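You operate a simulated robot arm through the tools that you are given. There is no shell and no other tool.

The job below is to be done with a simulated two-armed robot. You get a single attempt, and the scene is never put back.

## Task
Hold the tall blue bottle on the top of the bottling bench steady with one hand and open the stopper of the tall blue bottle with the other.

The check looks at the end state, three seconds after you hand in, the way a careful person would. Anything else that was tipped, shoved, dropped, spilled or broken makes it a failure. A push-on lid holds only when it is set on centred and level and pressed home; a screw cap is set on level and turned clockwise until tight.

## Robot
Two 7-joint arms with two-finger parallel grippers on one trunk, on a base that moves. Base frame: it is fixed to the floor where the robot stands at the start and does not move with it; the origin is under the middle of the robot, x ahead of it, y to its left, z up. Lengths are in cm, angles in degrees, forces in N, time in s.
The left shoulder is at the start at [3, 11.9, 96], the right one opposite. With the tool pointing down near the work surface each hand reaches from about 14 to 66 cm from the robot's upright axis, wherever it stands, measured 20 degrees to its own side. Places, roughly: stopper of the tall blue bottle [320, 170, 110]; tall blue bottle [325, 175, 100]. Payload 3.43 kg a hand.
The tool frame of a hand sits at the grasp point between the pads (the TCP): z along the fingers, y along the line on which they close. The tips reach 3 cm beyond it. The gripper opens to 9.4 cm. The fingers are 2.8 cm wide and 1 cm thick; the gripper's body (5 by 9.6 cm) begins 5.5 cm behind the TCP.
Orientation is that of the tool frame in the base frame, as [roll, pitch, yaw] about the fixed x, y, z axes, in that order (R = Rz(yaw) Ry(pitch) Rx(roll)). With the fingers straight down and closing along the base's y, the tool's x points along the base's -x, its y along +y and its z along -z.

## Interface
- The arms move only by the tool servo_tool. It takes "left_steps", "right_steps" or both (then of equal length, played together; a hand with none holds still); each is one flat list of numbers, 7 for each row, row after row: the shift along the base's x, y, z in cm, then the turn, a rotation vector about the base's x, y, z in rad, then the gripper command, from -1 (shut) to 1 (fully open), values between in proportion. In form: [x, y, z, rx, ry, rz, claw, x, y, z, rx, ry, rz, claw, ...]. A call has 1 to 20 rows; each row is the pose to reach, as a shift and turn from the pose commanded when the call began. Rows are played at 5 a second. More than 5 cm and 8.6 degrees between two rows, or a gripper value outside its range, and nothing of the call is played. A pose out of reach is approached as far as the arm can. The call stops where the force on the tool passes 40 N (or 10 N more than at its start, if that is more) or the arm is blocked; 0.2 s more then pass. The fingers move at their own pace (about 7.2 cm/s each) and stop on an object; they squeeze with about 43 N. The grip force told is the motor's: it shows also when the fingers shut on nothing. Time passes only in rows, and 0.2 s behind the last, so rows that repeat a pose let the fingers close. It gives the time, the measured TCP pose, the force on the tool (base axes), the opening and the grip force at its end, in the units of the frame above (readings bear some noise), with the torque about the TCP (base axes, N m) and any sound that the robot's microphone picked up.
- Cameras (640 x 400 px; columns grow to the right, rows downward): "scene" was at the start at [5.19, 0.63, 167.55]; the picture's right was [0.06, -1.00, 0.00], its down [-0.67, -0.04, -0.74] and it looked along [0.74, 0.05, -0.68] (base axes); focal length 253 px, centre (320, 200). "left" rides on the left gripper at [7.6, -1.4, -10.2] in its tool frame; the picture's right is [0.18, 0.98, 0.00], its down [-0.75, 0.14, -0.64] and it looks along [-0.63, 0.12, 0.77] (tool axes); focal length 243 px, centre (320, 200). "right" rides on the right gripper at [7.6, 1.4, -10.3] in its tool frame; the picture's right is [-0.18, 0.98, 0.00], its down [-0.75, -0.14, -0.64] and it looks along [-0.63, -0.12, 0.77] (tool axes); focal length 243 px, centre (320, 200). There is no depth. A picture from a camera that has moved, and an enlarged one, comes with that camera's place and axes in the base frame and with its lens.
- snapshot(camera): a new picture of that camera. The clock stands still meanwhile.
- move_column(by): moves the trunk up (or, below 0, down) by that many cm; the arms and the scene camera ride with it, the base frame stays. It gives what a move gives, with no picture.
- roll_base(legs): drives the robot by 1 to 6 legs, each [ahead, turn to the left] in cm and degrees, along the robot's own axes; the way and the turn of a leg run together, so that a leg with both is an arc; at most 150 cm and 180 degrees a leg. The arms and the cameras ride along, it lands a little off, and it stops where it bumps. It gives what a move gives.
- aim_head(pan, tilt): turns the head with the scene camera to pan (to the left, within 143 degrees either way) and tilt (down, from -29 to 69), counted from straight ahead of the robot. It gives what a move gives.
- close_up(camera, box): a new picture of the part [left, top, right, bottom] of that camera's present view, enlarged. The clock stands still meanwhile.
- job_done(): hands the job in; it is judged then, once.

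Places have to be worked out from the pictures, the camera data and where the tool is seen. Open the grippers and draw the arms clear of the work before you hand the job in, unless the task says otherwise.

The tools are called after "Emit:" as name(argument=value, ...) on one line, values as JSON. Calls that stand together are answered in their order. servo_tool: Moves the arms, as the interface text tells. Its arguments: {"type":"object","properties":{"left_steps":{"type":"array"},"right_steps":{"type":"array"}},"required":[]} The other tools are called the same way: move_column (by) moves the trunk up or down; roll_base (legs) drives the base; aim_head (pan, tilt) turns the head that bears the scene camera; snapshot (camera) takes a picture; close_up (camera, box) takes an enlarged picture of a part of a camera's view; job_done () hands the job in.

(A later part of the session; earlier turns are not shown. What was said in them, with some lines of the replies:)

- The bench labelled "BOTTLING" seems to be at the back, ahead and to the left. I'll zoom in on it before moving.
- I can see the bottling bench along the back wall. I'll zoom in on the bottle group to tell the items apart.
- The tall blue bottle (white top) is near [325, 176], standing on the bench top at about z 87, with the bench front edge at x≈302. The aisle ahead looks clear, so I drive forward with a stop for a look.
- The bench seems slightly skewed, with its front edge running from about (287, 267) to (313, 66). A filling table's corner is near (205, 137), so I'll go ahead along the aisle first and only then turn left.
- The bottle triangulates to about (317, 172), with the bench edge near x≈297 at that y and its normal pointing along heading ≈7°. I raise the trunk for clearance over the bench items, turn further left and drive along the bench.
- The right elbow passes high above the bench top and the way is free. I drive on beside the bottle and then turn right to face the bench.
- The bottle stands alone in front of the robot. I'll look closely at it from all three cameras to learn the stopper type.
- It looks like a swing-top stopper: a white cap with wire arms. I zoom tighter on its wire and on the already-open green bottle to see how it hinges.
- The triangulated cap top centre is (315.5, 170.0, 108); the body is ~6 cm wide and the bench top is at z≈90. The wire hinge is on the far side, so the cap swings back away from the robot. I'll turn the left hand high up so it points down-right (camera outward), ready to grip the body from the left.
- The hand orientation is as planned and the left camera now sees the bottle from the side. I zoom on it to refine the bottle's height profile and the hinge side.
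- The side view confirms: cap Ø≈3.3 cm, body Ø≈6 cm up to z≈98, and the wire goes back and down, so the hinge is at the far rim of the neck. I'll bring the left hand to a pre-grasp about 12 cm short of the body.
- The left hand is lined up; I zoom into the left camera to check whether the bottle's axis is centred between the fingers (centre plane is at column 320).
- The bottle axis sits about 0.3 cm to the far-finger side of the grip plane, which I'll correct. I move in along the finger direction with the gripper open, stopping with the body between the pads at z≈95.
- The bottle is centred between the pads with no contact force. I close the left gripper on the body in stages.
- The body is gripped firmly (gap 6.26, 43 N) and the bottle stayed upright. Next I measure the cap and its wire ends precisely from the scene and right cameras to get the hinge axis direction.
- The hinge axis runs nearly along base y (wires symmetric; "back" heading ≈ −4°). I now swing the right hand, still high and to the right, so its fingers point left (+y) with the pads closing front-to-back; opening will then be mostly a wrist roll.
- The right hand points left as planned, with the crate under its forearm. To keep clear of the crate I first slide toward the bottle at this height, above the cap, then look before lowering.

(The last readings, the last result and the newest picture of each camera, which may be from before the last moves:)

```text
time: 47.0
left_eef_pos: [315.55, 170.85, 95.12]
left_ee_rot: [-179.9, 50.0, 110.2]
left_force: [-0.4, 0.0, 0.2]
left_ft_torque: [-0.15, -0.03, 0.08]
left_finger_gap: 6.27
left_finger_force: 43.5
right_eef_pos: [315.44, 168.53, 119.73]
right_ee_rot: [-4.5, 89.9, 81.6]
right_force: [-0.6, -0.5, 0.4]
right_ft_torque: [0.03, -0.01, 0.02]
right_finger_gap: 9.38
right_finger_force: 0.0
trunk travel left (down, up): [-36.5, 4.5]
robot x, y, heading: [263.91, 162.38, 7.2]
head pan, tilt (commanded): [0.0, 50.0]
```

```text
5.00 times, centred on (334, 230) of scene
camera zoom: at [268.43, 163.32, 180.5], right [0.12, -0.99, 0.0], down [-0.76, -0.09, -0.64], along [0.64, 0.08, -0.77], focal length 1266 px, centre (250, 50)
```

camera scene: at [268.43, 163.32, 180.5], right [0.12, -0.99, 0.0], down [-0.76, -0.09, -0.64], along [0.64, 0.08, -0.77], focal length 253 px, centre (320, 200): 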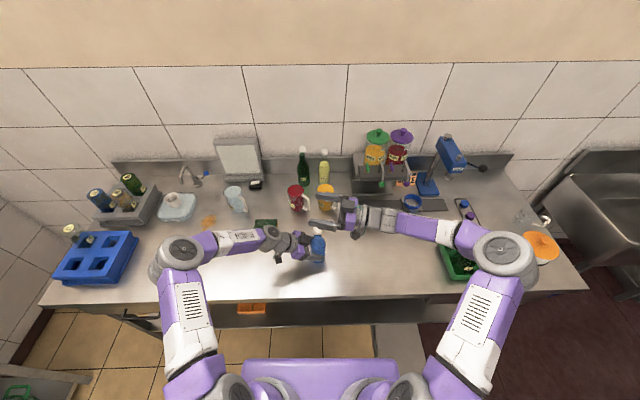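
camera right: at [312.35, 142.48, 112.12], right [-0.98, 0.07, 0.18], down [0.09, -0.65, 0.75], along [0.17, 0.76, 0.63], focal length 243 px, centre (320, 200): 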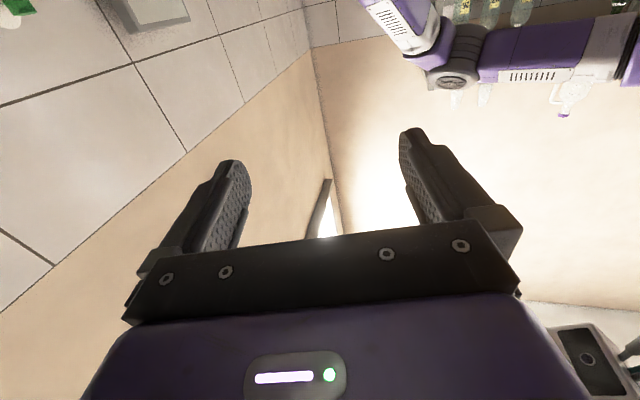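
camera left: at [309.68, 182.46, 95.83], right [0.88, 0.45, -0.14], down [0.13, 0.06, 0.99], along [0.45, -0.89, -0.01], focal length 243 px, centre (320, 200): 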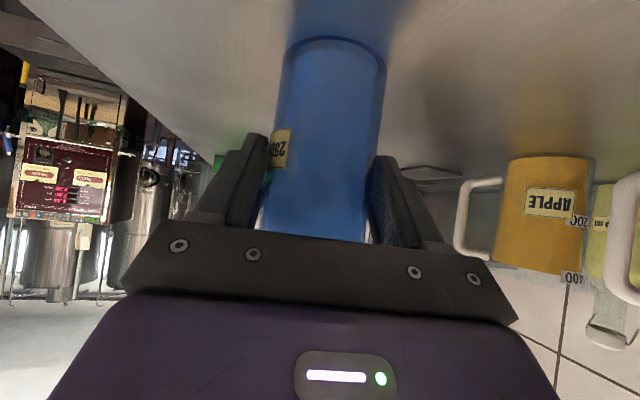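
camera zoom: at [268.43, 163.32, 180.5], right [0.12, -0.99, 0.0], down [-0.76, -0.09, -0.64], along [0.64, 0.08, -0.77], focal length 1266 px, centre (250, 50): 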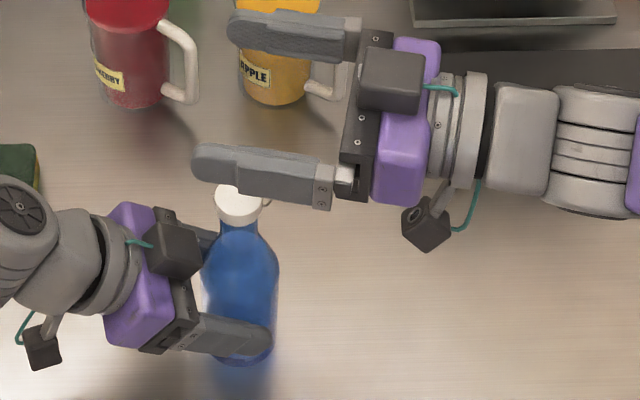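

The fingers straddle the cap from above. I lower halfway, with the fingers still above the cap, and check centring with the right camera.

Emit:
servo_tool(right_steps=[0.05, 0, -2, 0, 0, 0, 1, 0.1, 0, -4, 0, 0, 0, 1, 0.15, 0, -6.5, 0, 0, 0, 1, 0.15, 0, -6.5, 0, 0, 0, 1])

Emit:
snapshot(camera="right")

Emit:
snapshot(camera="scene")

Emit:
snapshot(camera="left")

```text
time: 48.0
left_eef_pos: [315.42, 170.94, 95.02]
left_ee_rot: [180.0, 50.0, 110.1]
left_force: [-1.1, 0.1, 1.4]
left_ft_torque: [0.06, 0.05, -0.05]
left_finger_gap: 6.29
left_finger_force: 42.5
right_eef_pos: [315.72, 168.57, 113.0]
right_ee_rot: [-68.1, 90.0, 17.9]
right_force: [0.1, 0.7, -0.7]
right_ft_torque: [0.01, 0.01, -0.02]
right_finger_gap: 9.42
right_finger_force: 0.1
trunk travel left (down, up): [-36.5, 4.5]
robot x, y, heading: [263.75, 162.6, 7.1]
head pan, tilt (commanded): [0.0, 50.0]
```

```text
taken
camera right: at [313.54, 158.46, 105.54], right [-0.98, 0.07, 0.18], down [0.09, -0.65, 0.75], along [0.17, 0.76, 0.63], focal length 243 px, centre (320, 200)
```

right: 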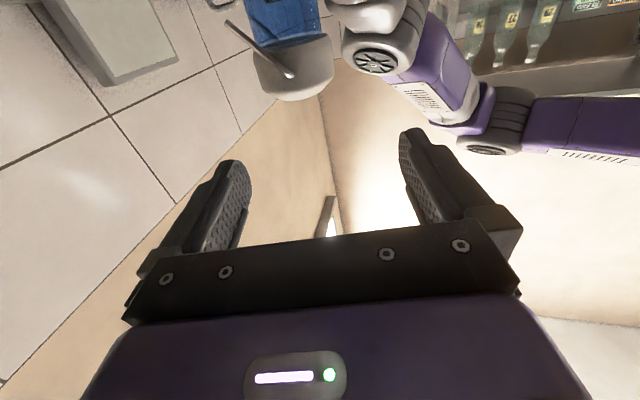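

```text
taken
camera scene: at [268.43, 163.39, 180.5], right [0.12, -0.99, 0.0], down [-0.76, -0.09, -0.64], along [0.64, 0.08, -0.77], focal length 253 px, centre (320, 200)
```

scene: 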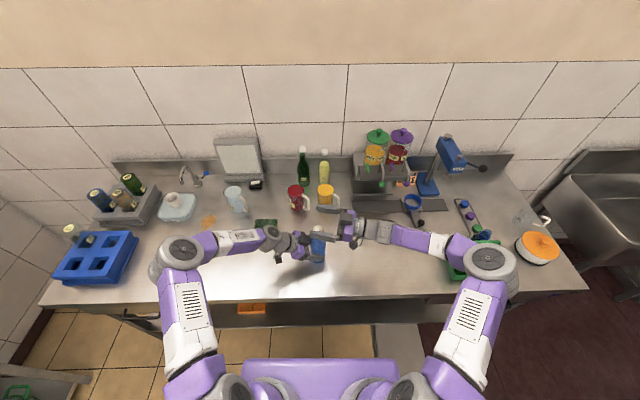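

```text
taken
camera left: at [309.68, 182.49, 95.83], right [0.88, 0.45, -0.14], down [0.13, 0.06, 0.99], along [0.45, -0.89, -0.01], focal length 243 px, centre (320, 200)
```

left: 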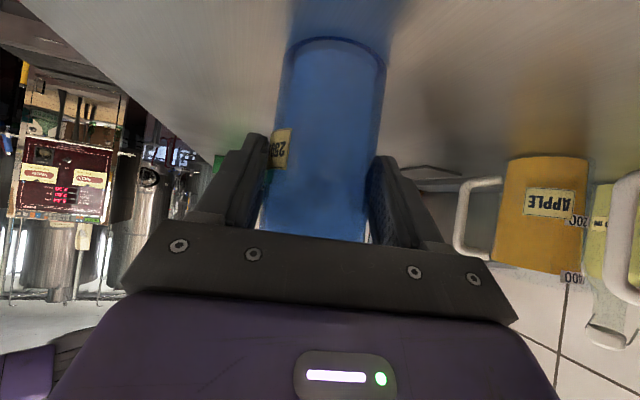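

The right camera sees the cap, wire and neck from close by. I zoom in to fix the cap's position and height relative to the right hand.

Emit:
close_up(camera="right", box=[213, 0, 373, 100])

```text
4.00 times, centred on (293, 50) of right
camera zoom: at [313.54, 158.46, 105.54], right [-0.98, 0.07, 0.18], down [0.09, -0.65, 0.75], along [0.17, 0.76, 0.63], focal length 970 px, centre (428, 800)
```

zoom: 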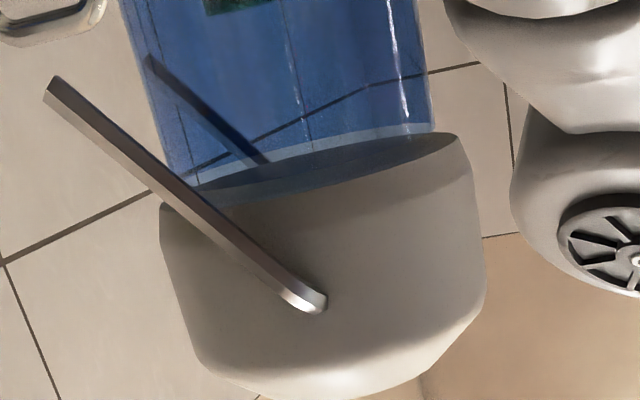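

The cap bottom is at z≈106.8, its top at ≈108.3, centred on (315.8, 170.0). The wire ends, which I take as the hinge, are at about (317.5, z 105.6), and the right hand is centred in x. I lower the open fingers around the cap to z≈107.7.

Emit:
servo_tool(right_steps=[0, 0, -1.5, 0, 0, 0, 1, 0, 0, -3, 0, 0, 0, 1, 0, 0, -4.5, 0, 0, 0, 1, 0, 0, -5.4, 0, 0, 0, 1, 0, 0, -5.4, 0, 0, 0, 0.3, 0, 0, -5.4, 0, 0, 0, 0.3])

Emit:
snapshot(camera="right")

Emit:
close_up(camera="scene", box=[288, 210, 352, 250])

```text
time: 49.4
left_eef_pos: [315.49, 171.02, 95.12]
left_ee_rot: [-180.0, 49.9, 110.1]
left_force: [-1.5, 1.3, 0.7]
left_ft_torque: [0.07, 0.03, -0.02]
left_finger_gap: 6.27
left_finger_force: 42.5
right_eef_pos: [315.71, 168.59, 107.68]
right_ee_rot: [-29.1, 89.8, 57.0]
right_force: [0.1, -0.6, -0.5]
right_ft_torque: [0.03, -0.02, -0.04]
right_finger_gap: 6.14
right_finger_force: 0.0
trunk travel left (down, up): [-36.5, 4.5]
robot x, y, heading: [264.16, 162.86, 7.3]
head pan, tilt (commanded): [0.0, 50.0]
```

```text
taken
camera right: at [313.46, 158.51, 100.18], right [-0.98, 0.07, 0.18], down [0.1, -0.65, 0.75], along [0.17, 0.76, 0.63], focal length 243 px, centre (320, 200)
```

right: 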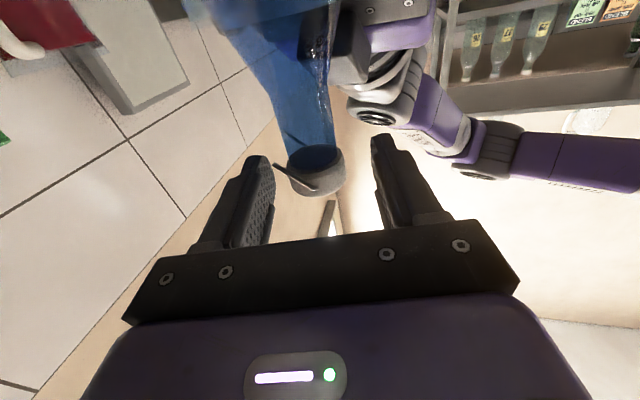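

```text
10.00 times, centred on (320, 230) of scene
camera zoom: at [268.42, 163.39, 180.5], right [0.12, -0.99, 0.0], down [-0.76, -0.09, -0.64], along [0.64, 0.08, -0.77], focal length 2532 px, centre (320, -100)
```

zoom: 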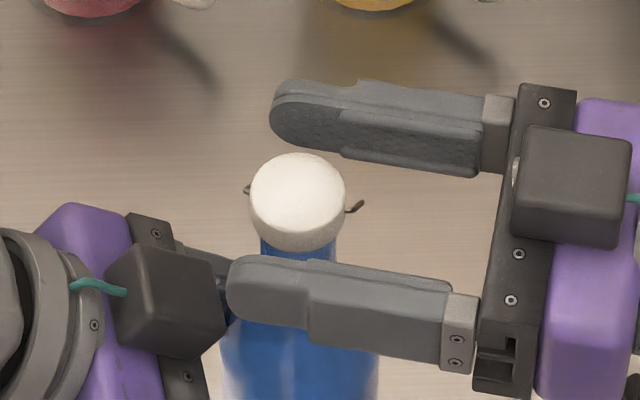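

The fingers straddle the cap with the wire between them. I zoom in from the right camera to check centring before closing.

Emit:
close_up(camera="right", box=[240, 100, 400, 200])

```text
4.00 times, centred on (320, 150) of right
camera zoom: at [313.46, 158.51, 100.18], right [-0.98, 0.07, 0.18], down [0.1, -0.65, 0.75], along [0.17, 0.76, 0.63], focal length 970 px, centre (320, 400)
```

zoom: 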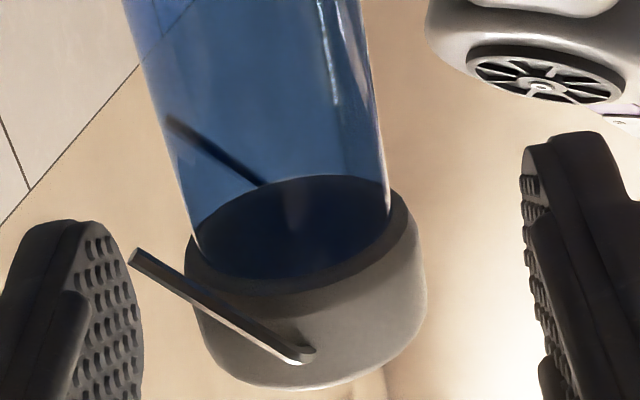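

The cap is centred within about 1 mm. I close the right gripper on the cap in stages while the left keeps holding the body.

Emit:
servo_tool(right_steps=[0.08, 0, 0, 0, 0, 0, 0, 0.08, 0, 0, 0, 0, 0, -0.15, 0.08, 0, 0, 0, 0, 0, -0.25, 0.08, 0, 0, 0, 0, 0, -0.4, 0.08, 0, 0, 0, 0, 0, -1, 0.08, 0, 0, 0, 0, 0, -1])

Emit:
close_up(camera="right", box=[240, 100, 400, 200])

Emit:
close_up(camera="scene", box=[288, 210, 352, 250])

```text
time: 50.8
left_eef_pos: [315.64, 171.01, 95.01]
left_ee_rot: [180.0, 50.1, 110.0]
left_force: [-2.5, 1.5, 0.8]
left_ft_torque: [-0.15, -0.12, -0.1]
left_finger_gap: 6.29
left_finger_force: 42.5
right_eef_pos: [315.89, 168.56, 107.73]
right_ee_rot: [-45.4, 89.9, 40.6]
right_force: [2.5, -0.7, 0.1]
right_ft_torque: [0.02, 0.0, 0.01]
right_finger_gap: 3.06
right_finger_force: 42.2
trunk travel left (down, up): [-36.5, 4.5]
robot x, y, heading: [263.91, 162.74, 7.3]
head pan, tilt (commanded): [0.0, 50.0]
```

```text
4.00 times, centred on (320, 150) of right
camera zoom: at [313.59, 158.5, 100.2], right [-0.98, 0.07, 0.18], down [0.1, -0.65, 0.75], along [0.17, 0.76, 0.63], focal length 970 px, centre (320, 400)
```

zoom: 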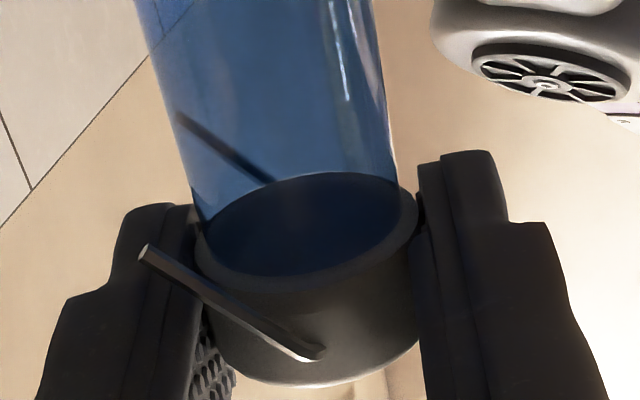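

```text
10.00 times, centred on (320, 230) of scene
camera zoom: at [268.43, 163.39, 180.5], right [0.12, -0.99, 0.0], down [-0.76, -0.09, -0.64], along [0.64, 0.08, -0.77], focal length 2532 px, centre (320, -100)
```

zoom: 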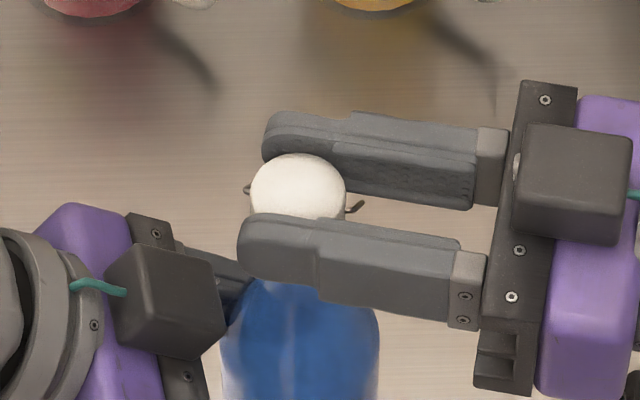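

The cap is held (gap 3.06, 42 N) with hardly any side load. I start the opening with an 8° swing about the estimated hinge and check the forces.

Emit:
servo_tool(right_steps=[0.15, -0.014, 0.114, 0.0063, 0.0695, 0, -1, 0.309, -0.028, 0.216, 0.0126, 0.1391, 0, -1, 0.309, -0.028, 0.216, 0.0126, 0.1391, 0, -1])

Emit:
close_up(camera="right", box=[240, 100, 400, 200])

Emit:
close_up(camera="scene", box=[288, 210, 352, 250])

```text
time: 51.6
left_eef_pos: [315.44, 170.9, 95.1]
left_ee_rot: [-180.0, 49.9, 110.0]
left_force: [-5.2, 3.4, 1.8]
left_ft_torque: [0.05, -0.47, -0.13]
left_finger_gap: 6.26
left_finger_force: 42.8
right_eef_pos: [316.05, 168.45, 107.87]
right_ee_rot: [88.8, 82.0, 174.7]
right_force: [6.4, -0.7, 1.1]
right_ft_torque: [0.13, -0.15, -0.02]
right_finger_gap: 3.08
right_finger_force: 42.7
trunk travel left (down, up): [-36.5, 4.5]
robot x, y, heading: [264.0, 162.6, 6.8]
head pan, tilt (commanded): [0.0, 50.0]
```

```text
4.00 times, centred on (320, 150) of right
camera zoom: at [312.83, 158.54, 100.66], right [-0.95, 0.07, 0.32], down [0.2, -0.66, 0.72], along [0.26, 0.75, 0.61], focal length 970 px, centre (320, 400)
```

zoom: 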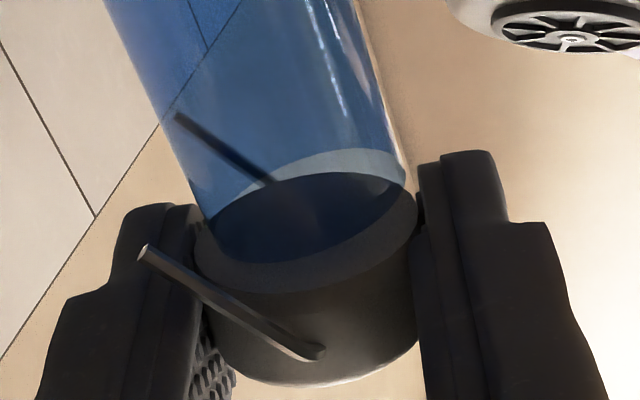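

```text
10.00 times, centred on (320, 230) of scene
camera zoom: at [268.44, 163.4, 180.5], right [0.12, -0.99, 0.0], down [-0.76, -0.09, -0.64], along [0.64, 0.08, -0.77], focal length 2532 px, centre (320, -100)
```

zoom: 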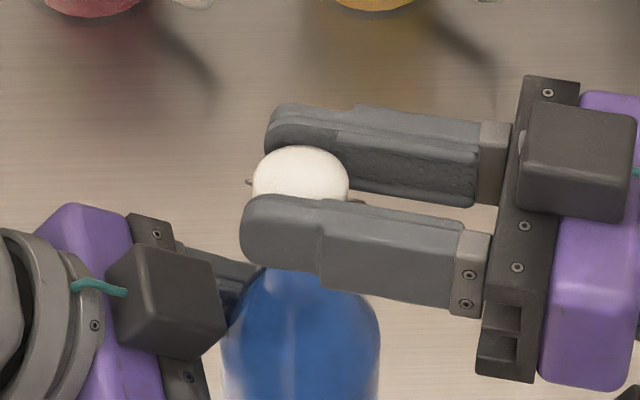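

The cap swung 8° with the hand and a gap opened at the front of the neck, so it is unlatched and hinges as assumed. The only load is about 6 N in x, so I continue with another 8° and a small +x correction.

Emit:
servo_tool(right_steps=[0.23, -0.02, 0.09, 0.0063, 0.0695, 0, -1, 0.456, -0.03, 0.171, 0.0126, 0.1391, 0, -1, 0.456, -0.03, 0.171, 0.0126, 0.1391, 0, -1])

Emit:
close_up(camera="right", box=[240, 100, 400, 200])

```text
time: 52.4
left_eef_pos: [315.53, 171.03, 95.07]
left_ee_rot: [-179.9, 50.0, 110.2]
left_force: [-1.7, 3.7, 0.0]
left_ft_torque: [-0.5, 0.24, -0.07]
left_finger_gap: 6.27
left_finger_force: 42.8
right_eef_pos: [316.59, 168.4, 108.07]
right_ee_rot: [88.7, 74.0, 174.6]
right_force: [0.0, -3.5, 0.5]
right_ft_torque: [-0.14, 0.02, 0.13]
right_finger_gap: 3.06
right_finger_force: 43.4
trunk travel left (down, up): [-36.5, 4.5]
robot x, y, heading: [263.67, 162.63, 7.1]
head pan, tilt (commanded): [0.0, 50.0]
```

```text
4.00 times, centred on (320, 150) of right
camera zoom: at [312.25, 158.62, 101.2], right [-0.89, 0.06, 0.45], down [0.3, -0.67, 0.68], along [0.34, 0.74, 0.58], focal length 970 px, centre (320, 400)
```

zoom: 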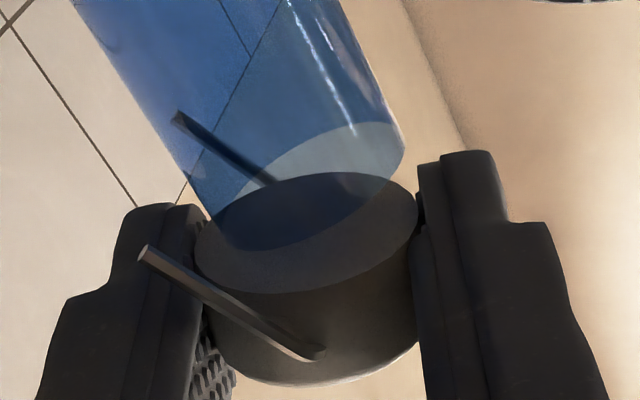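

Loads dropped to nearly zero and the cap keeps following the hand. I continue the swing to about 32°.

Emit:
servo_tool(right_steps=[0.176, -0.04, 0.068, 0.0063, 0.0695, 0, -1, 0.356, -0.07, 0.123, 0.0126, 0.1391, 0, -1, 0.54, -0.09, 0.165, 0.0188, 0.2086, 0, -1, 0.726, -0.11, 0.195, 0.0251, 0.2781, 0, -1, 0.726, -0.11, 0.195, 0.0251, 0.2781, 0, -1])

Emit:
close_up(camera="right", box=[240, 100, 400, 200])

Emit:
close_up(camera="scene", box=[278, 200, 374, 260])

```text
time: 53.6
left_eef_pos: [315.61, 170.87, 95.04]
left_ee_rot: [-179.9, 50.1, 110.0]
left_force: [0.7, 1.9, 3.2]
left_ft_torque: [-0.26, -0.05, 0.01]
left_finger_gap: 6.24
left_finger_force: 42.4
right_eef_pos: [317.31, 168.39, 108.18]
right_ee_rot: [88.9, 57.8, 174.9]
right_force: [-0.5, -2.0, -2.3]
right_ft_torque: [-0.07, 0.05, 0.05]
right_finger_gap: 3.09
right_finger_force: 42.7
trunk travel left (down, up): [-36.5, 4.5]
robot x, y, heading: [264.04, 162.83, 7.3]
head pan, tilt (commanded): [0.0, 50.0]
```

```text
4.00 times, centred on (320, 150) of right
camera zoom: at [311.22, 158.68, 102.59], right [-0.73, 0.05, 0.68], down [0.47, -0.68, 0.56], along [0.49, 0.73, 0.48], focal length 970 px, centre (320, 400)
```

zoom: 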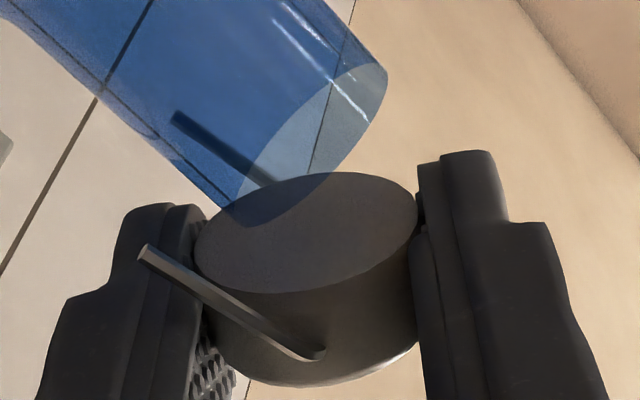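

```text
6.67 times, centred on (326, 230) of scene
camera zoom: at [268.5, 163.38, 180.49], right [0.12, -0.99, 0.0], down [-0.76, -0.09, -0.64], along [0.64, 0.08, -0.77], focal length 1688 px, centre (280, 0)
```

zoom: 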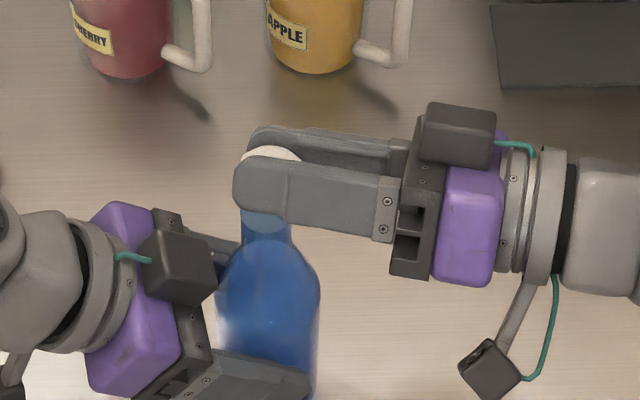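

The mouth is now clearly uncovered at about 32° and loads stay around 2–3 N. I carry on to about 64°, trimming z slightly down to follow the felt force.

Emit:
servo_tool(right_steps=[0.188, -0.03, -0.02, 0.0063, 0.0695, 0, -1, 0.377, -0.05, -0.04, 0.0126, 0.1391, 0, -1, 0.565, -0.07, -0.06, 0.0188, 0.2086, 0, -1, 0.752, -0.09, -0.09, 0.0251, 0.2781, 0, -1, 0.937, -0.11, -0.13, 0.0314, 0.3477, 0, -1, 1.119, -0.13, -0.18, 0.0377, 0.4172, 0, -1, 1.298, -0.15, -0.24, 0.044, 0.4867, 0, -1, 1.471, -0.16, -0.31, 0.0503, 0.5563, 0, -1, 1.471, -0.16, -0.31, 0.0503, 0.5563, 0, -1])

Emit:
close_up(camera="right", box=[240, 100, 400, 200])

Emit:
close_up(camera="scene", box=[278, 200, 374, 260])

```text
time: 55.6
left_eef_pos: [315.56, 170.82, 94.96]
left_ee_rot: [-179.9, 50.0, 110.0]
left_force: [-2.4, -0.6, 6.2]
left_ft_torque: [-0.03, -0.42, -0.23]
left_finger_gap: 6.28
left_finger_force: 43.4
right_eef_pos: [318.69, 168.24, 107.92]
right_ee_rot: [88.9, 26.0, 174.7]
right_force: [2.5, -0.5, -6.1]
right_ft_torque: [-0.2, -0.17, 0.18]
right_finger_gap: 3.08
right_finger_force: 43.3
trunk travel left (down, up): [-36.5, 4.5]
robot x, y, heading: [263.92, 162.64, 7.3]
head pan, tilt (commanded): [0.0, 50.0]
```

```text
4.00 times, centred on (320, 150) of right
camera zoom: at [310.38, 158.76, 105.87], right [-0.27, 0.01, 0.96], down [0.68, -0.7, 0.19], along [0.68, 0.71, 0.18], focal length 970 px, centre (320, 400)
```

zoom: 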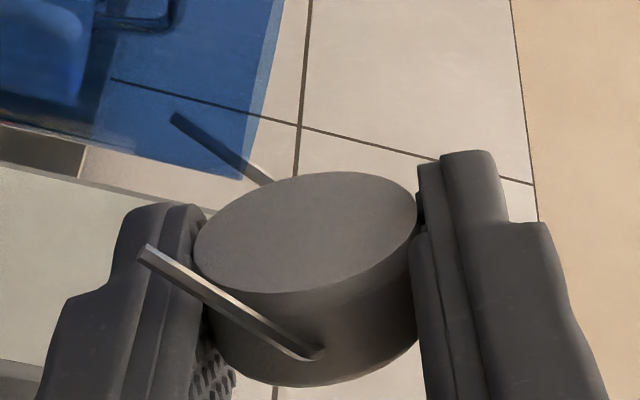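

```text
6.67 times, centred on (326, 230) of scene
camera zoom: at [268.48, 163.37, 180.49], right [0.12, -0.99, 0.0], down [-0.76, -0.09, -0.64], along [0.64, 0.08, -0.77], focal length 1688 px, centre (280, 0)
```

zoom: 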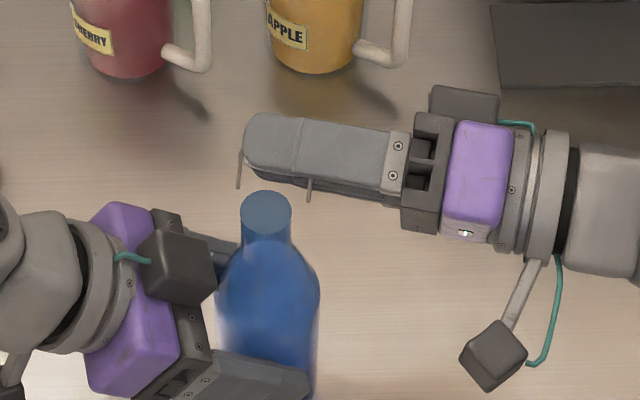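

The mouth is fully uncovered at about 64°, and the small residual force says the true path is slightly lower and further back. I continue to about 100° with that correction.

Emit:
servo_tool(right_steps=[0.21, -0.02, -0.19, 0.0063, 0.0695, 0, -1, 0.38, -0.03, -0.31, 0.0126, 0.1391, 0, -1, 0.53, -0.05, -0.43, 0.0188, 0.2086, 0, -1, 0.68, -0.06, -0.56, 0.0251, 0.2781, 0, -1, 0.82, -0.07, -0.7, 0.0314, 0.3477, 0, -1, 0.95, -0.08, -0.85, 0.0377, 0.4172, 0, -1, 1.07, -0.09, -1.01, 0.044, 0.4867, 0, -1, 1.18, -0.1, -1.17, 0.0503, 0.5563, 0, -1, 1.27, -0.11, -1.34, 0.0565, 0.6258, 0, -1, 1.27, -0.11, -1.34, 0.0565, 0.6258, 0, -1])

Emit:
close_up(camera="right", box=[200, 50, 440, 200])

Emit:
close_up(camera="scene", box=[278, 200, 374, 260])

```text
time: 57.8
left_eef_pos: [315.55, 170.95, 94.95]
left_ee_rot: [179.9, 50.0, 110.1]
left_force: [5.4, -0.6, -0.9]
left_ft_torque: [0.09, 0.18, -0.03]
left_finger_gap: 6.24
left_finger_force: 42.8
right_eef_pos: [319.98, 168.14, 106.88]
right_ee_rot: [88.7, -10.1, 174.8]
right_force: [-3.7, 2.5, 2.0]
right_ft_torque: [0.08, 0.09, 0.07]
right_finger_gap: 3.07
right_finger_force: 43.3
trunk travel left (down, up): [-36.5, 4.5]
robot x, y, heading: [263.95, 162.72, 7.2]
head pan, tilt (commanded): [0.0, 50.0]
```

```text
2.67 times, centred on (320, 125) of right
camera zoom: at [311.74, 158.62, 109.38], right [0.35, -0.05, 0.94], down [0.65, -0.7, -0.28], along [0.67, 0.71, -0.21], focal length 647 px, centre (320, 400)
```

zoom: 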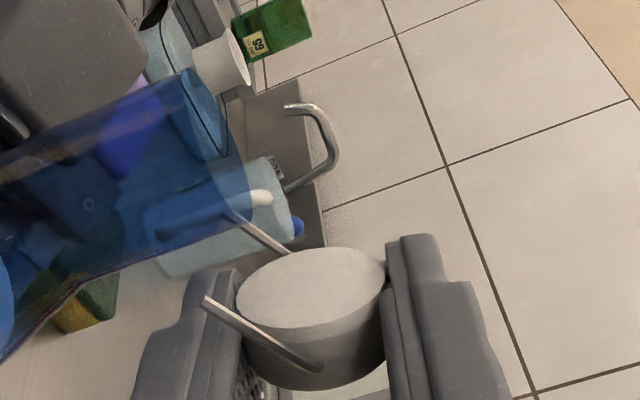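

```text
6.67 times, centred on (326, 230) of scene
camera zoom: at [268.46, 163.38, 180.5], right [0.12, -0.99, 0.0], down [-0.76, -0.09, -0.64], along [0.64, 0.08, -0.77], focal length 1688 px, centre (280, 0)
```

zoom: 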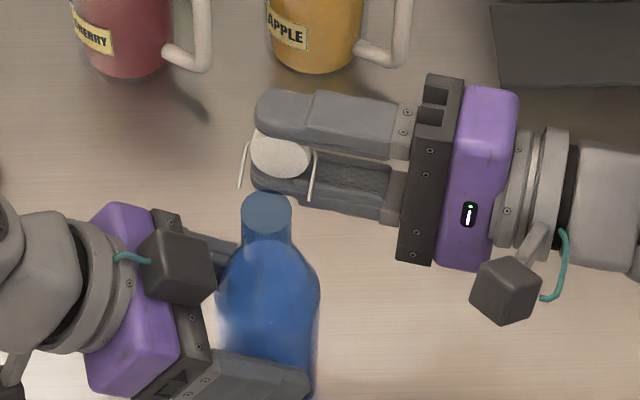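

The stopper is at about 100° with light loads, similar to the open green bottle behind. I nudge it a little further, watching the torque for the hinge stop.

Emit:
servo_tool(right_steps=[0.04, -0.02, -0.14, 0.0063, 0.0695, 0, -1, 0.11, -0.04, -0.31, 0.0126, 0.1391, 0, -1, 0.11, -0.04, -0.31, 0.0126, 0.1391, 0, -1])

Emit:
close_up(camera="scene", box=[278, 200, 374, 260])

Emit:
close_up(camera="right", box=[200, 50, 440, 200])

```text
time: 58.6
left_eef_pos: [315.5, 171.0, 95.1]
left_ee_rot: [-180.0, 49.9, 110.1]
left_force: [5.5, -0.9, -0.1]
left_ft_torque: [0.16, 0.22, 0.05]
left_finger_gap: 6.23
left_finger_force: 43.1
right_eef_pos: [320.15, 168.1, 106.29]
right_ee_rot: [88.8, -18.0, 174.8]
right_force: [-3.5, 2.3, 4.3]
right_ft_torque: [0.07, 0.08, 0.06]
right_finger_gap: 3.08
right_finger_force: 42.5
trunk travel left (down, up): [-36.5, 4.5]
robot x, y, heading: [263.93, 162.8, 7.2]
head pan, tilt (commanded): [0.0, 50.0]
```

```text
6.67 times, centred on (326, 230) of scene
camera zoom: at [268.44, 163.38, 180.5], right [0.12, -0.99, 0.0], down [-0.76, -0.09, -0.64], along [0.64, 0.08, -0.77], focal length 1688 px, centre (280, 0)
```

zoom: 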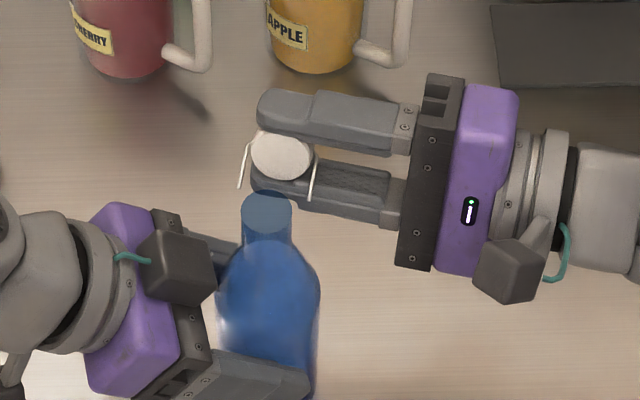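

```text
2.67 times, centred on (320, 125) of right
camera zoom: at [312.3, 158.56, 110.01], right [0.48, -0.06, 0.88], down [0.61, -0.7, -0.38], along [0.64, 0.71, -0.29], focal length 647 px, centre (320, 400)
```

zoom: 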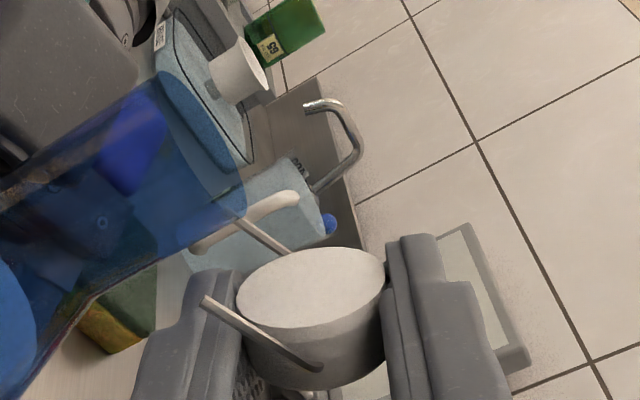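

Still no end stop at about 108°. One more small swing to about 116°, close to how the green bottle's stopper sits.

Emit:
servo_tool(right_steps=[0.02, -0.02, -0.13, 0.0063, 0.0695, 0, -1, 0.05, -0.04, -0.3, 0.0126, 0.1391, 0, -1, 0.05, -0.04, -0.3, 0.0126, 0.1391, 0, -1])

Emit:
close_up(camera="scene", box=[278, 200, 374, 260])

Emit:
close_up(camera="right", box=[200, 50, 440, 200])

```text
time: 59.4
left_eef_pos: [315.46, 170.96, 95.0]
left_ee_rot: [-179.9, 50.1, 110.0]
left_force: [-1.9, -0.7, 1.6]
left_ft_torque: [0.29, -0.37, -0.1]
left_finger_gap: 6.23
left_finger_force: 42.9
right_eef_pos: [320.15, 168.11, 105.95]
right_ee_rot: [89.1, -26.0, 174.6]
right_force: [2.2, 1.9, -0.2]
right_ft_torque: [-0.05, -0.1, -0.07]
right_finger_gap: 3.08
right_finger_force: 43.6
trunk travel left (down, up): [-36.5, 4.5]
robot x, y, heading: [263.83, 162.58, 7.3]
head pan, tilt (commanded): [0.0, 50.0]
```

```text
6.67 times, centred on (326, 230) of scene
camera zoom: at [268.46, 163.4, 180.49], right [0.12, -0.99, 0.0], down [-0.76, -0.09, -0.64], along [0.64, 0.08, -0.77], focal length 1688 px, centre (280, 0)
```

zoom: 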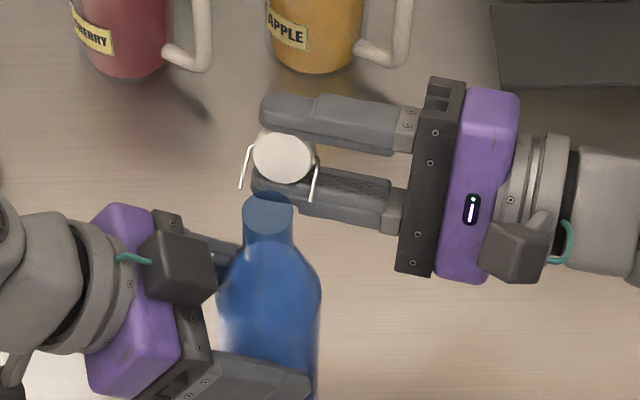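

```text
2.67 times, centred on (320, 125) of right
camera zoom: at [312.88, 158.45, 110.58], right [0.59, -0.07, 0.8], down [0.55, -0.69, -0.47], along [0.59, 0.72, -0.37], focal length 647 px, centre (320, 400)
```

zoom: 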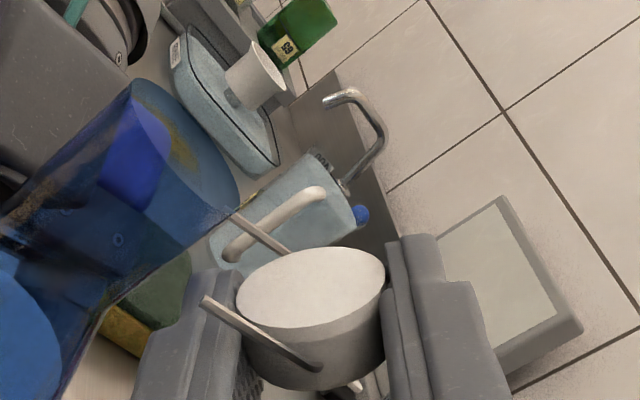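

The stopper stands at about 116°, the same attitude as the open green bottle, with almost no load. I open the right fingers just slightly (the neck is near the lower finger) and withdraw straight back to the right.

Emit:
servo_tool(right_steps=[0, 0, 0, 0, 0, 0, -0.25, 0, 0, 0, 0, 0, 0, -0.12, 0, 0, 0, 0, 0, 0, -0.12])

Emit:
close_up(camera="scene", box=[278, 200, 374, 260])

Emit:
close_up(camera="right", box=[200, 50, 440, 200])

```text
time: 60.2
left_eef_pos: [315.46, 170.83, 95.06]
left_ee_rot: [-179.9, 50.0, 110.2]
left_force: [-2.1, -1.9, 0.0]
left_ft_torque: [-0.14, 0.04, -0.04]
left_finger_gap: 6.25
left_finger_force: 43.0
right_eef_pos: [320.2, 168.05, 106.17]
right_ee_rot: [88.8, -26.0, 174.9]
right_force: [-0.8, 0.1, -1.0]
right_ft_torque: [0.02, -0.02, 0.0]
right_finger_gap: 4.13
right_finger_force: 0.1
trunk travel left (down, up): [-36.5, 4.5]
robot x, y, heading: [263.81, 162.81, 6.8]
head pan, tilt (commanded): [0.0, 50.0]
```

```text
6.67 times, centred on (326, 230) of scene
camera zoom: at [268.42, 163.36, 180.49], right [0.12, -0.99, 0.0], down [-0.76, -0.09, -0.64], along [0.64, 0.08, -0.77], focal length 1688 px, centre (280, 0)
```

zoom: 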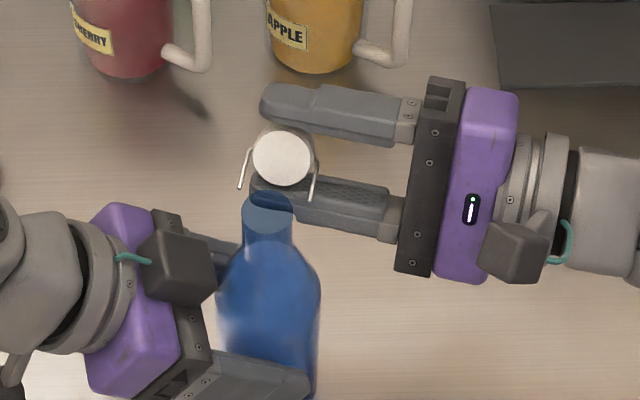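

```text
2.67 times, centred on (320, 125) of right
camera zoom: at [312.84, 158.44, 110.63], right [0.59, -0.07, 0.8], down [0.55, -0.69, -0.47], along [0.59, 0.72, -0.37], focal length 647 px, centre (320, 400)
```

zoom: 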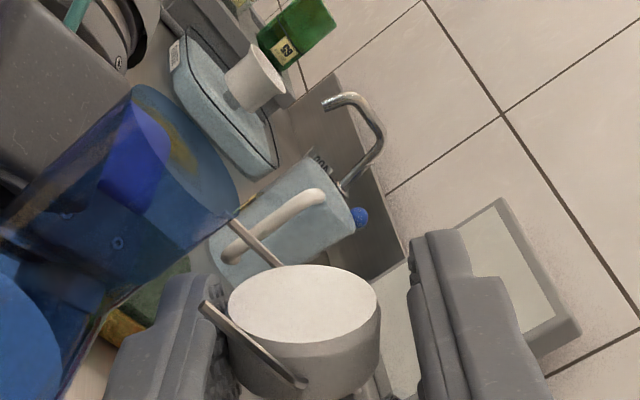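

The fingers are off the cap; it settled a touch further open, near the lower finger. I withdraw the right hand straight along its finger direction to the right, slowly at first.

Emit:
servo_tool(right_steps=[-0.04, -0.5, 0, 0, 0, 0, -0.12, -0.07, -1.0, 0, 0, 0, 0, -0.12, -0.14, -2.0, 0, 0, 0, 0, -0.12, -0.21, -3.0, 0, 0, 0, 0, -0.12, -0.28, -4.0, 0, 0, 0, 0, -0.12, -0.42, -6, 0, 0, 0, 0, -0.12, -0.56, -8, 0, 0, 0, 0, -0.12, -0.7, -10, 0, 0, 0, 0, -0.12])

Emit:
close_up(camera="scene", box=[278, 200, 374, 260])

Emit:
snapshot(camera="right")

```text
time: 62.0
left_eef_pos: [315.47, 170.89, 95.06]
left_ee_rot: [179.9, 50.0, 110.2]
left_force: [-0.5, 0.5, -0.8]
left_ft_torque: [-0.06, 0.08, 0.0]
left_finger_gap: 6.24
left_finger_force: 43.0
right_eef_pos: [319.48, 157.98, 106.1]
right_ee_rot: [88.9, -26.0, 174.7]
right_force: [-0.5, 0.1, -0.8]
right_ft_torque: [0.05, -0.01, 0.0]
right_finger_gap: 4.13
right_finger_force: 0.1
trunk travel left (down, up): [-36.5, 4.5]
robot x, y, heading: [263.97, 162.76, 7.0]
head pan, tilt (commanded): [0.0, 50.0]
```

```text
6.67 times, centred on (326, 230) of scene
camera zoom: at [268.43, 163.34, 180.49], right [0.12, -0.99, 0.0], down [-0.76, -0.09, -0.64], along [0.64, 0.08, -0.77], focal length 1688 px, centre (280, 0)
```

zoom: 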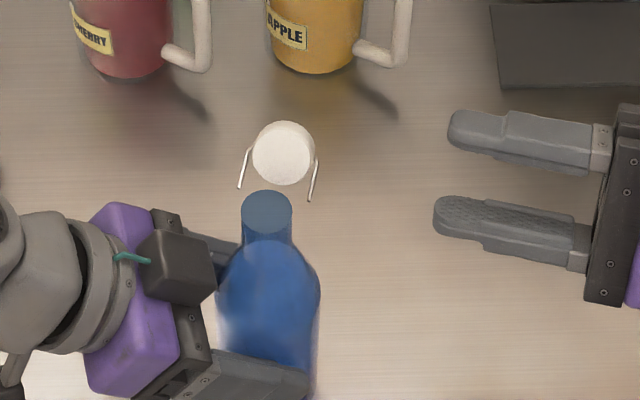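

```text
taken
camera right: at [312.24, 148.44, 110.7], right [0.59, -0.07, 0.8], down [0.55, -0.69, -0.47], along [0.59, 0.72, -0.37], focal length 243 px, centre (320, 200)
```

right: 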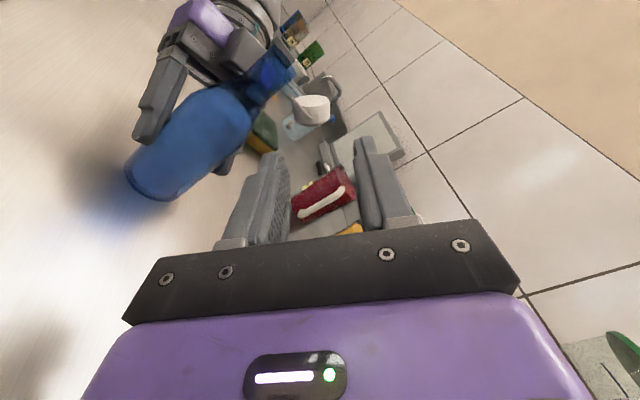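

The stopper stays open on its own and the bottle is undisturbed. I raise the right hand clear first.

Emit:
servo_tool(right_steps=[-0.3, -1, 3, 0, 0, 0, -0.12, -0.6, -2, 6, 0, 0, 0, 0, -0.9, -3, 9, 0, 0, 0, 0, -1.2, -4, 12, 0, 0, 0, 0, -1.5, -5, 15, 0, 0, 0, 1, -1.5, -5, 15, 0, 0, 0, 1])

Emit:
snapshot(camera="scene")

```text
time: 63.4
left_eef_pos: [315.51, 170.95, 94.99]
left_ee_rot: [180.0, 50.0, 110.1]
left_force: [-0.2, 1.5, 0.6]
left_ft_torque: [0.08, -0.03, 0.02]
left_finger_gap: 6.22
left_finger_force: 43.1
right_eef_pos: [318.2, 153.13, 121.2]
right_ee_rot: [88.8, -26.0, 174.7]
right_force: [0.3, 0.5, 0.2]
right_ft_torque: [0.0, -0.02, -0.01]
right_finger_gap: 9.41
right_finger_force: 0.0
trunk travel left (down, up): [-36.5, 4.5]
robot x, y, heading: [263.85, 162.77, 7.1]
head pan, tilt (commanded): [0.0, 50.0]
```

```text
taken
camera scene: at [268.45, 163.39, 180.49], right [0.12, -0.99, 0.0], down [-0.76, -0.09, -0.64], along [0.64, 0.08, -0.77], focal length 253 px, centre (320, 200)
```

scene: 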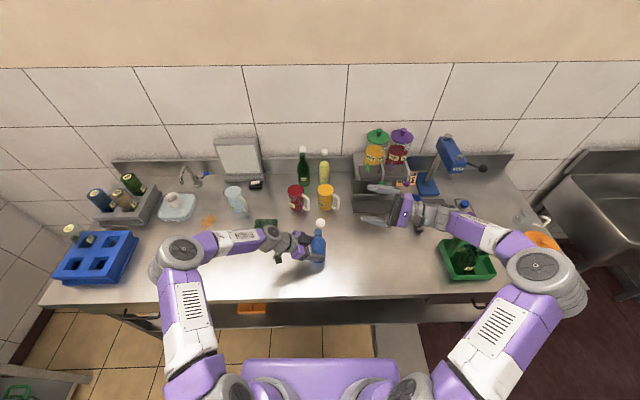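

The right hand is clear and everything is in place. Now I open the left gripper gradually while holding the hand still, then check the bottle before backing off.

Emit:
servo_tool(left_steps=[0, 0, 0, 0, 0, 0, 0.36, 0, 0, 0, 0, 0, 0, 0.45, 0, 0, 0, 0, 0, 0, 0.7, 0, 0, 0, 0, 0, 0, 1, 0, 0, 0, 0, 0, 0, 1])

Emit:
snapshot(camera="left")

Emit:
close_up(camera="scene", box=[262, 205, 358, 265])

```text
time: 64.6
left_eef_pos: [315.6, 170.9, 95.11]
left_ee_rot: [180.0, 50.0, 110.1]
left_force: [0.3, -0.1, -0.4]
left_ft_torque: [0.01, 0.01, 0.01]
left_finger_gap: 9.4
left_finger_force: 0.1
right_eef_pos: [318.14, 153.06, 121.13]
right_ee_rot: [88.8, -26.0, 174.8]
right_force: [1.0, -0.3, 0.3]
right_ft_torque: [-0.03, -0.03, 0.03]
right_finger_gap: 9.41
right_finger_force: 0.1
trunk travel left (down, up): [-36.5, 4.5]
robot x, y, heading: [263.8, 162.73, 7.0]
head pan, tilt (commanded): [0.0, 50.0]
```

```text
taken
camera left: at [309.7, 182.47, 95.83], right [0.88, 0.45, -0.14], down [0.13, 0.06, 0.99], along [0.45, -0.89, -0.01], focal length 243 px, centre (320, 200)
```

left: 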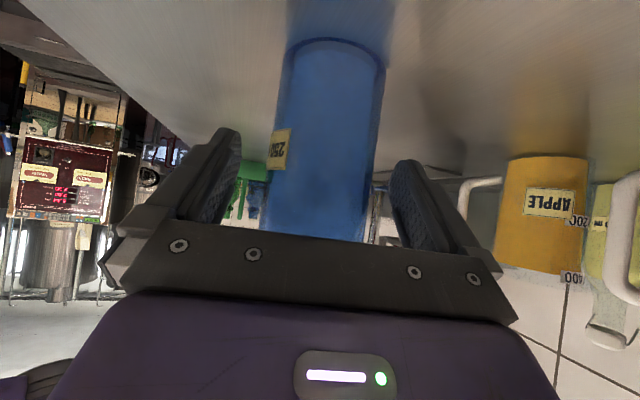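

```text
6.67 times, centred on (310, 235) of scene
camera zoom: at [268.45, 163.37, 180.49], right [0.12, -0.99, 0.0], down [-0.76, -0.09, -0.64], along [0.64, 0.08, -0.77], focal length 1688 px, centre (387, -33)
```

zoom: 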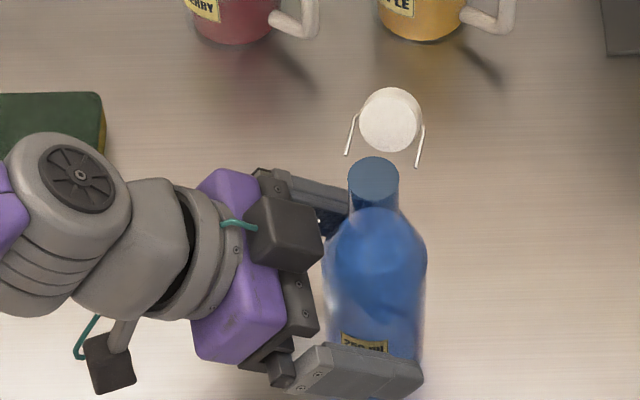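

The bottle stands free and upright with the stopper open. I retrace the left hand's approach path outward and then lift it high.

Emit:
servo_tool(left_steps=[-0.26, 0.72, 0.64, 0, 0, 0, 1, -0.52, 1.44, 1.29, 0, 0, 0, 1, -1.05, 2.88, 2.57, 0, 0, 0, 1, -1.57, 4.32, 3.86, 0, 0, 0, 1, -2.1, 5.76, 5.14, 0, 0, 0, 1, -2.6, 7.2, 6.43, 0, 0, 0, 1, -3.14, 8.64, 7.72, 0, 0, 0, 1, -3.9, 10.2, 10.5, 0, 0, 0, 1, -4.7, 12, 13.5, 0, 0, 0, 1, -5.5, 14, 17, 0, 0, 0, 1, -6.2, 16, 20.5, 0, 0, 0, 1, -7, 17, 24, 0, 0, 0, 1])

Emit:
snapshot(camera="scene")

Emit:
close_up(camera="scene", box=[262, 205, 374, 275])

Emit:
snapshot(camera="left")

```text
time: 67.2
left_eef_pos: [308.26, 188.02, 119.01]
left_ee_rot: [-179.9, 50.1, 110.0]
left_force: [0.0, 0.6, 0.0]
left_ft_torque: [0.01, -0.01, 0.06]
left_finger_gap: 9.41
left_finger_force: 0.1
right_eef_pos: [318.19, 152.98, 121.15]
right_ee_rot: [88.9, -26.0, 174.8]
right_force: [0.1, 0.0, -0.1]
right_ft_torque: [0.01, -0.02, -0.03]
right_finger_gap: 9.38
right_finger_force: 0.0
trunk travel left (down, up): [-36.5, 4.5]
robot x, y, heading: [264.13, 162.78, 7.1]
head pan, tilt (commanded): [0.0, 50.0]
```

```text
taken
camera scene: at [268.36, 163.31, 180.5], right [0.12, -0.99, 0.0], down [-0.76, -0.09, -0.64], along [0.64, 0.08, -0.77], focal length 253 px, centre (320, 200)
```

scene: 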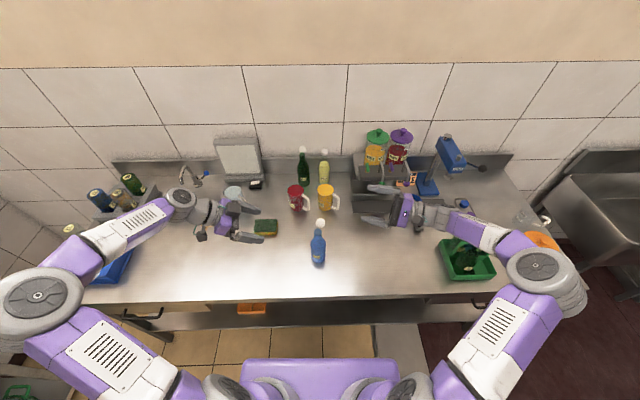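

```text
5.71 times, centred on (318, 240) of scene
camera zoom: at [268.36, 163.31, 180.5], right [0.12, -0.99, 0.0], down [-0.76, -0.09, -0.64], along [0.64, 0.08, -0.77], focal length 1447 px, centre (331, -29)
```

zoom: 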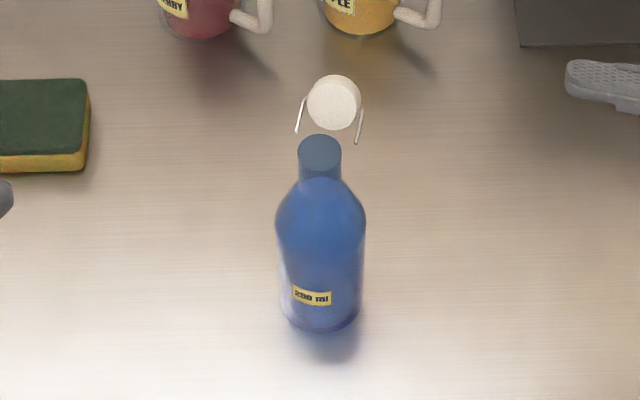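

```text
taken
camera left: at [302.49, 199.58, 119.78], right [0.88, 0.45, -0.14], down [0.13, 0.06, 0.99], along [0.45, -0.89, -0.01], focal length 243 px, centre (320, 200)
```

left: 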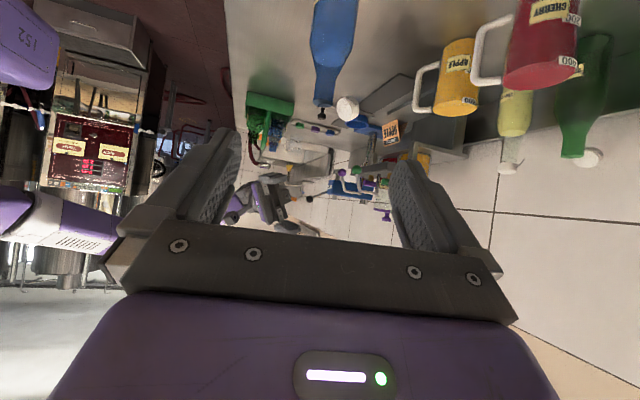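

The bottle stands open at its original spot and nothing else has moved. I draw both hands further back and up, clear of the work, then take a last look.

Emit:
servo_tool(left_steps=[-1, 0.5, 1.5, 0, 0, 0, 1, -2, 1, 3, 0, 0, 0, 1, -3.5, 1.5, 5, 0, 0, 0, 1, -5, 2, 7, 0, 0, 0, 1], right_steps=[-1.5, -0.5, 2, 0, 0, 0, 1, -4, -1, 4, 0, 0, 0, 1, -7, -2, 6, 0, 0, 0, 1, -10, -3, 8, 0, 0, 0, 1])

Emit:
snapshot(camera="scene")

Emit:
close_up(camera="scene", box=[270, 140, 370, 275])

Emit:
close_up(camera="left", box=[285, 20, 635, 200])

```text
time: 68.2
left_eef_pos: [303.19, 189.95, 126.29]
left_ee_rot: [179.9, 50.2, 109.9]
left_force: [-0.9, -0.8, -0.1]
left_ft_torque: [0.0, 0.0, 0.07]
left_finger_gap: 9.39
left_finger_force: 0.1
right_eef_pos: [307.75, 149.62, 129.35]
right_ee_rot: [88.7, -26.0, 174.9]
right_force: [-0.7, -0.3, 0.3]
right_ft_torque: [0.01, 0.01, -0.04]
right_finger_gap: 9.41
right_finger_force: 0.0
trunk travel left (down, up): [-36.5, 4.5]
robot x, y, heading: [263.69, 162.62, 7.1]
head pan, tilt (commanded): [0.0, 50.0]
```

```text
taken
camera scene: at [268.17, 163.35, 180.51], right [0.12, -0.99, 0.0], down [-0.76, -0.09, -0.64], along [0.64, 0.08, -0.76], focal length 253 px, centre (320, 200)
```

scene: 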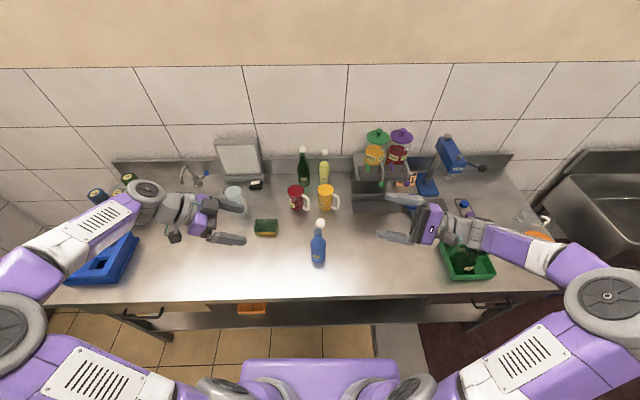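

```text
2.96 times, centred on (320, 208) of scene
camera zoom: at [268.17, 163.35, 180.51], right [0.12, -0.99, 0.0], down [-0.76, -0.09, -0.64], along [0.64, 0.08, -0.76], focal length 750 px, centre (320, 178)
```

zoom: 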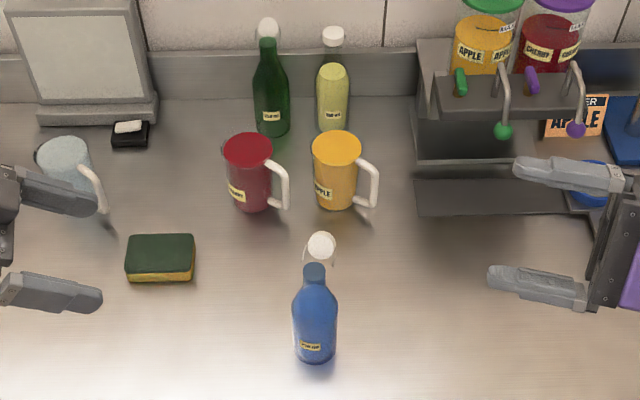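

```text
1.83 times, centred on (460, 110) of left
camera zoom: at [297.33, 201.56, 127.07], right [0.88, 0.45, -0.14], down [0.13, 0.06, 0.99], along [0.45, -0.89, -0.01], focal length 444 px, centre (64, 365)
```

zoom: 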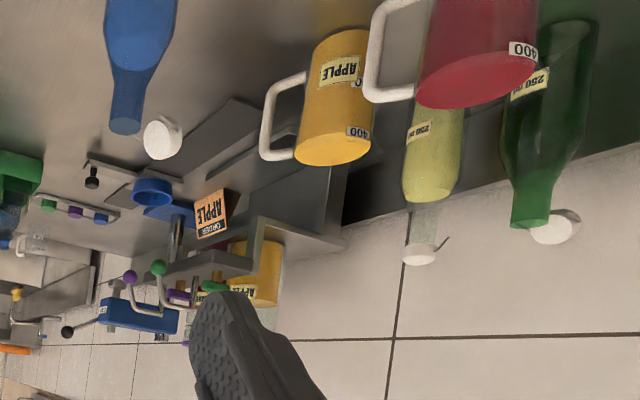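

The blue bottle stands upright in its place with its stopper swung fully back, matching the open green bottle. All other items are untouched and both grippers are open and clear, so I hand the job in.

Emit:
job_done()

```text
The job is handed in.
```

The stopper of the tall blue bottle is open, and the job is handed in. I have not seen the check's verdict.

I held the body with the left hand and swung the stopper back about 116° on its wire hinge with the right. It stayed open when I let go, in the same position as the stopper on the open green bottle behind it.

In the last pictures the bottle stands upright in its original place, and nothing else on the bench looks moved or spilled. Both grippers are open and drawn back clear of the work.
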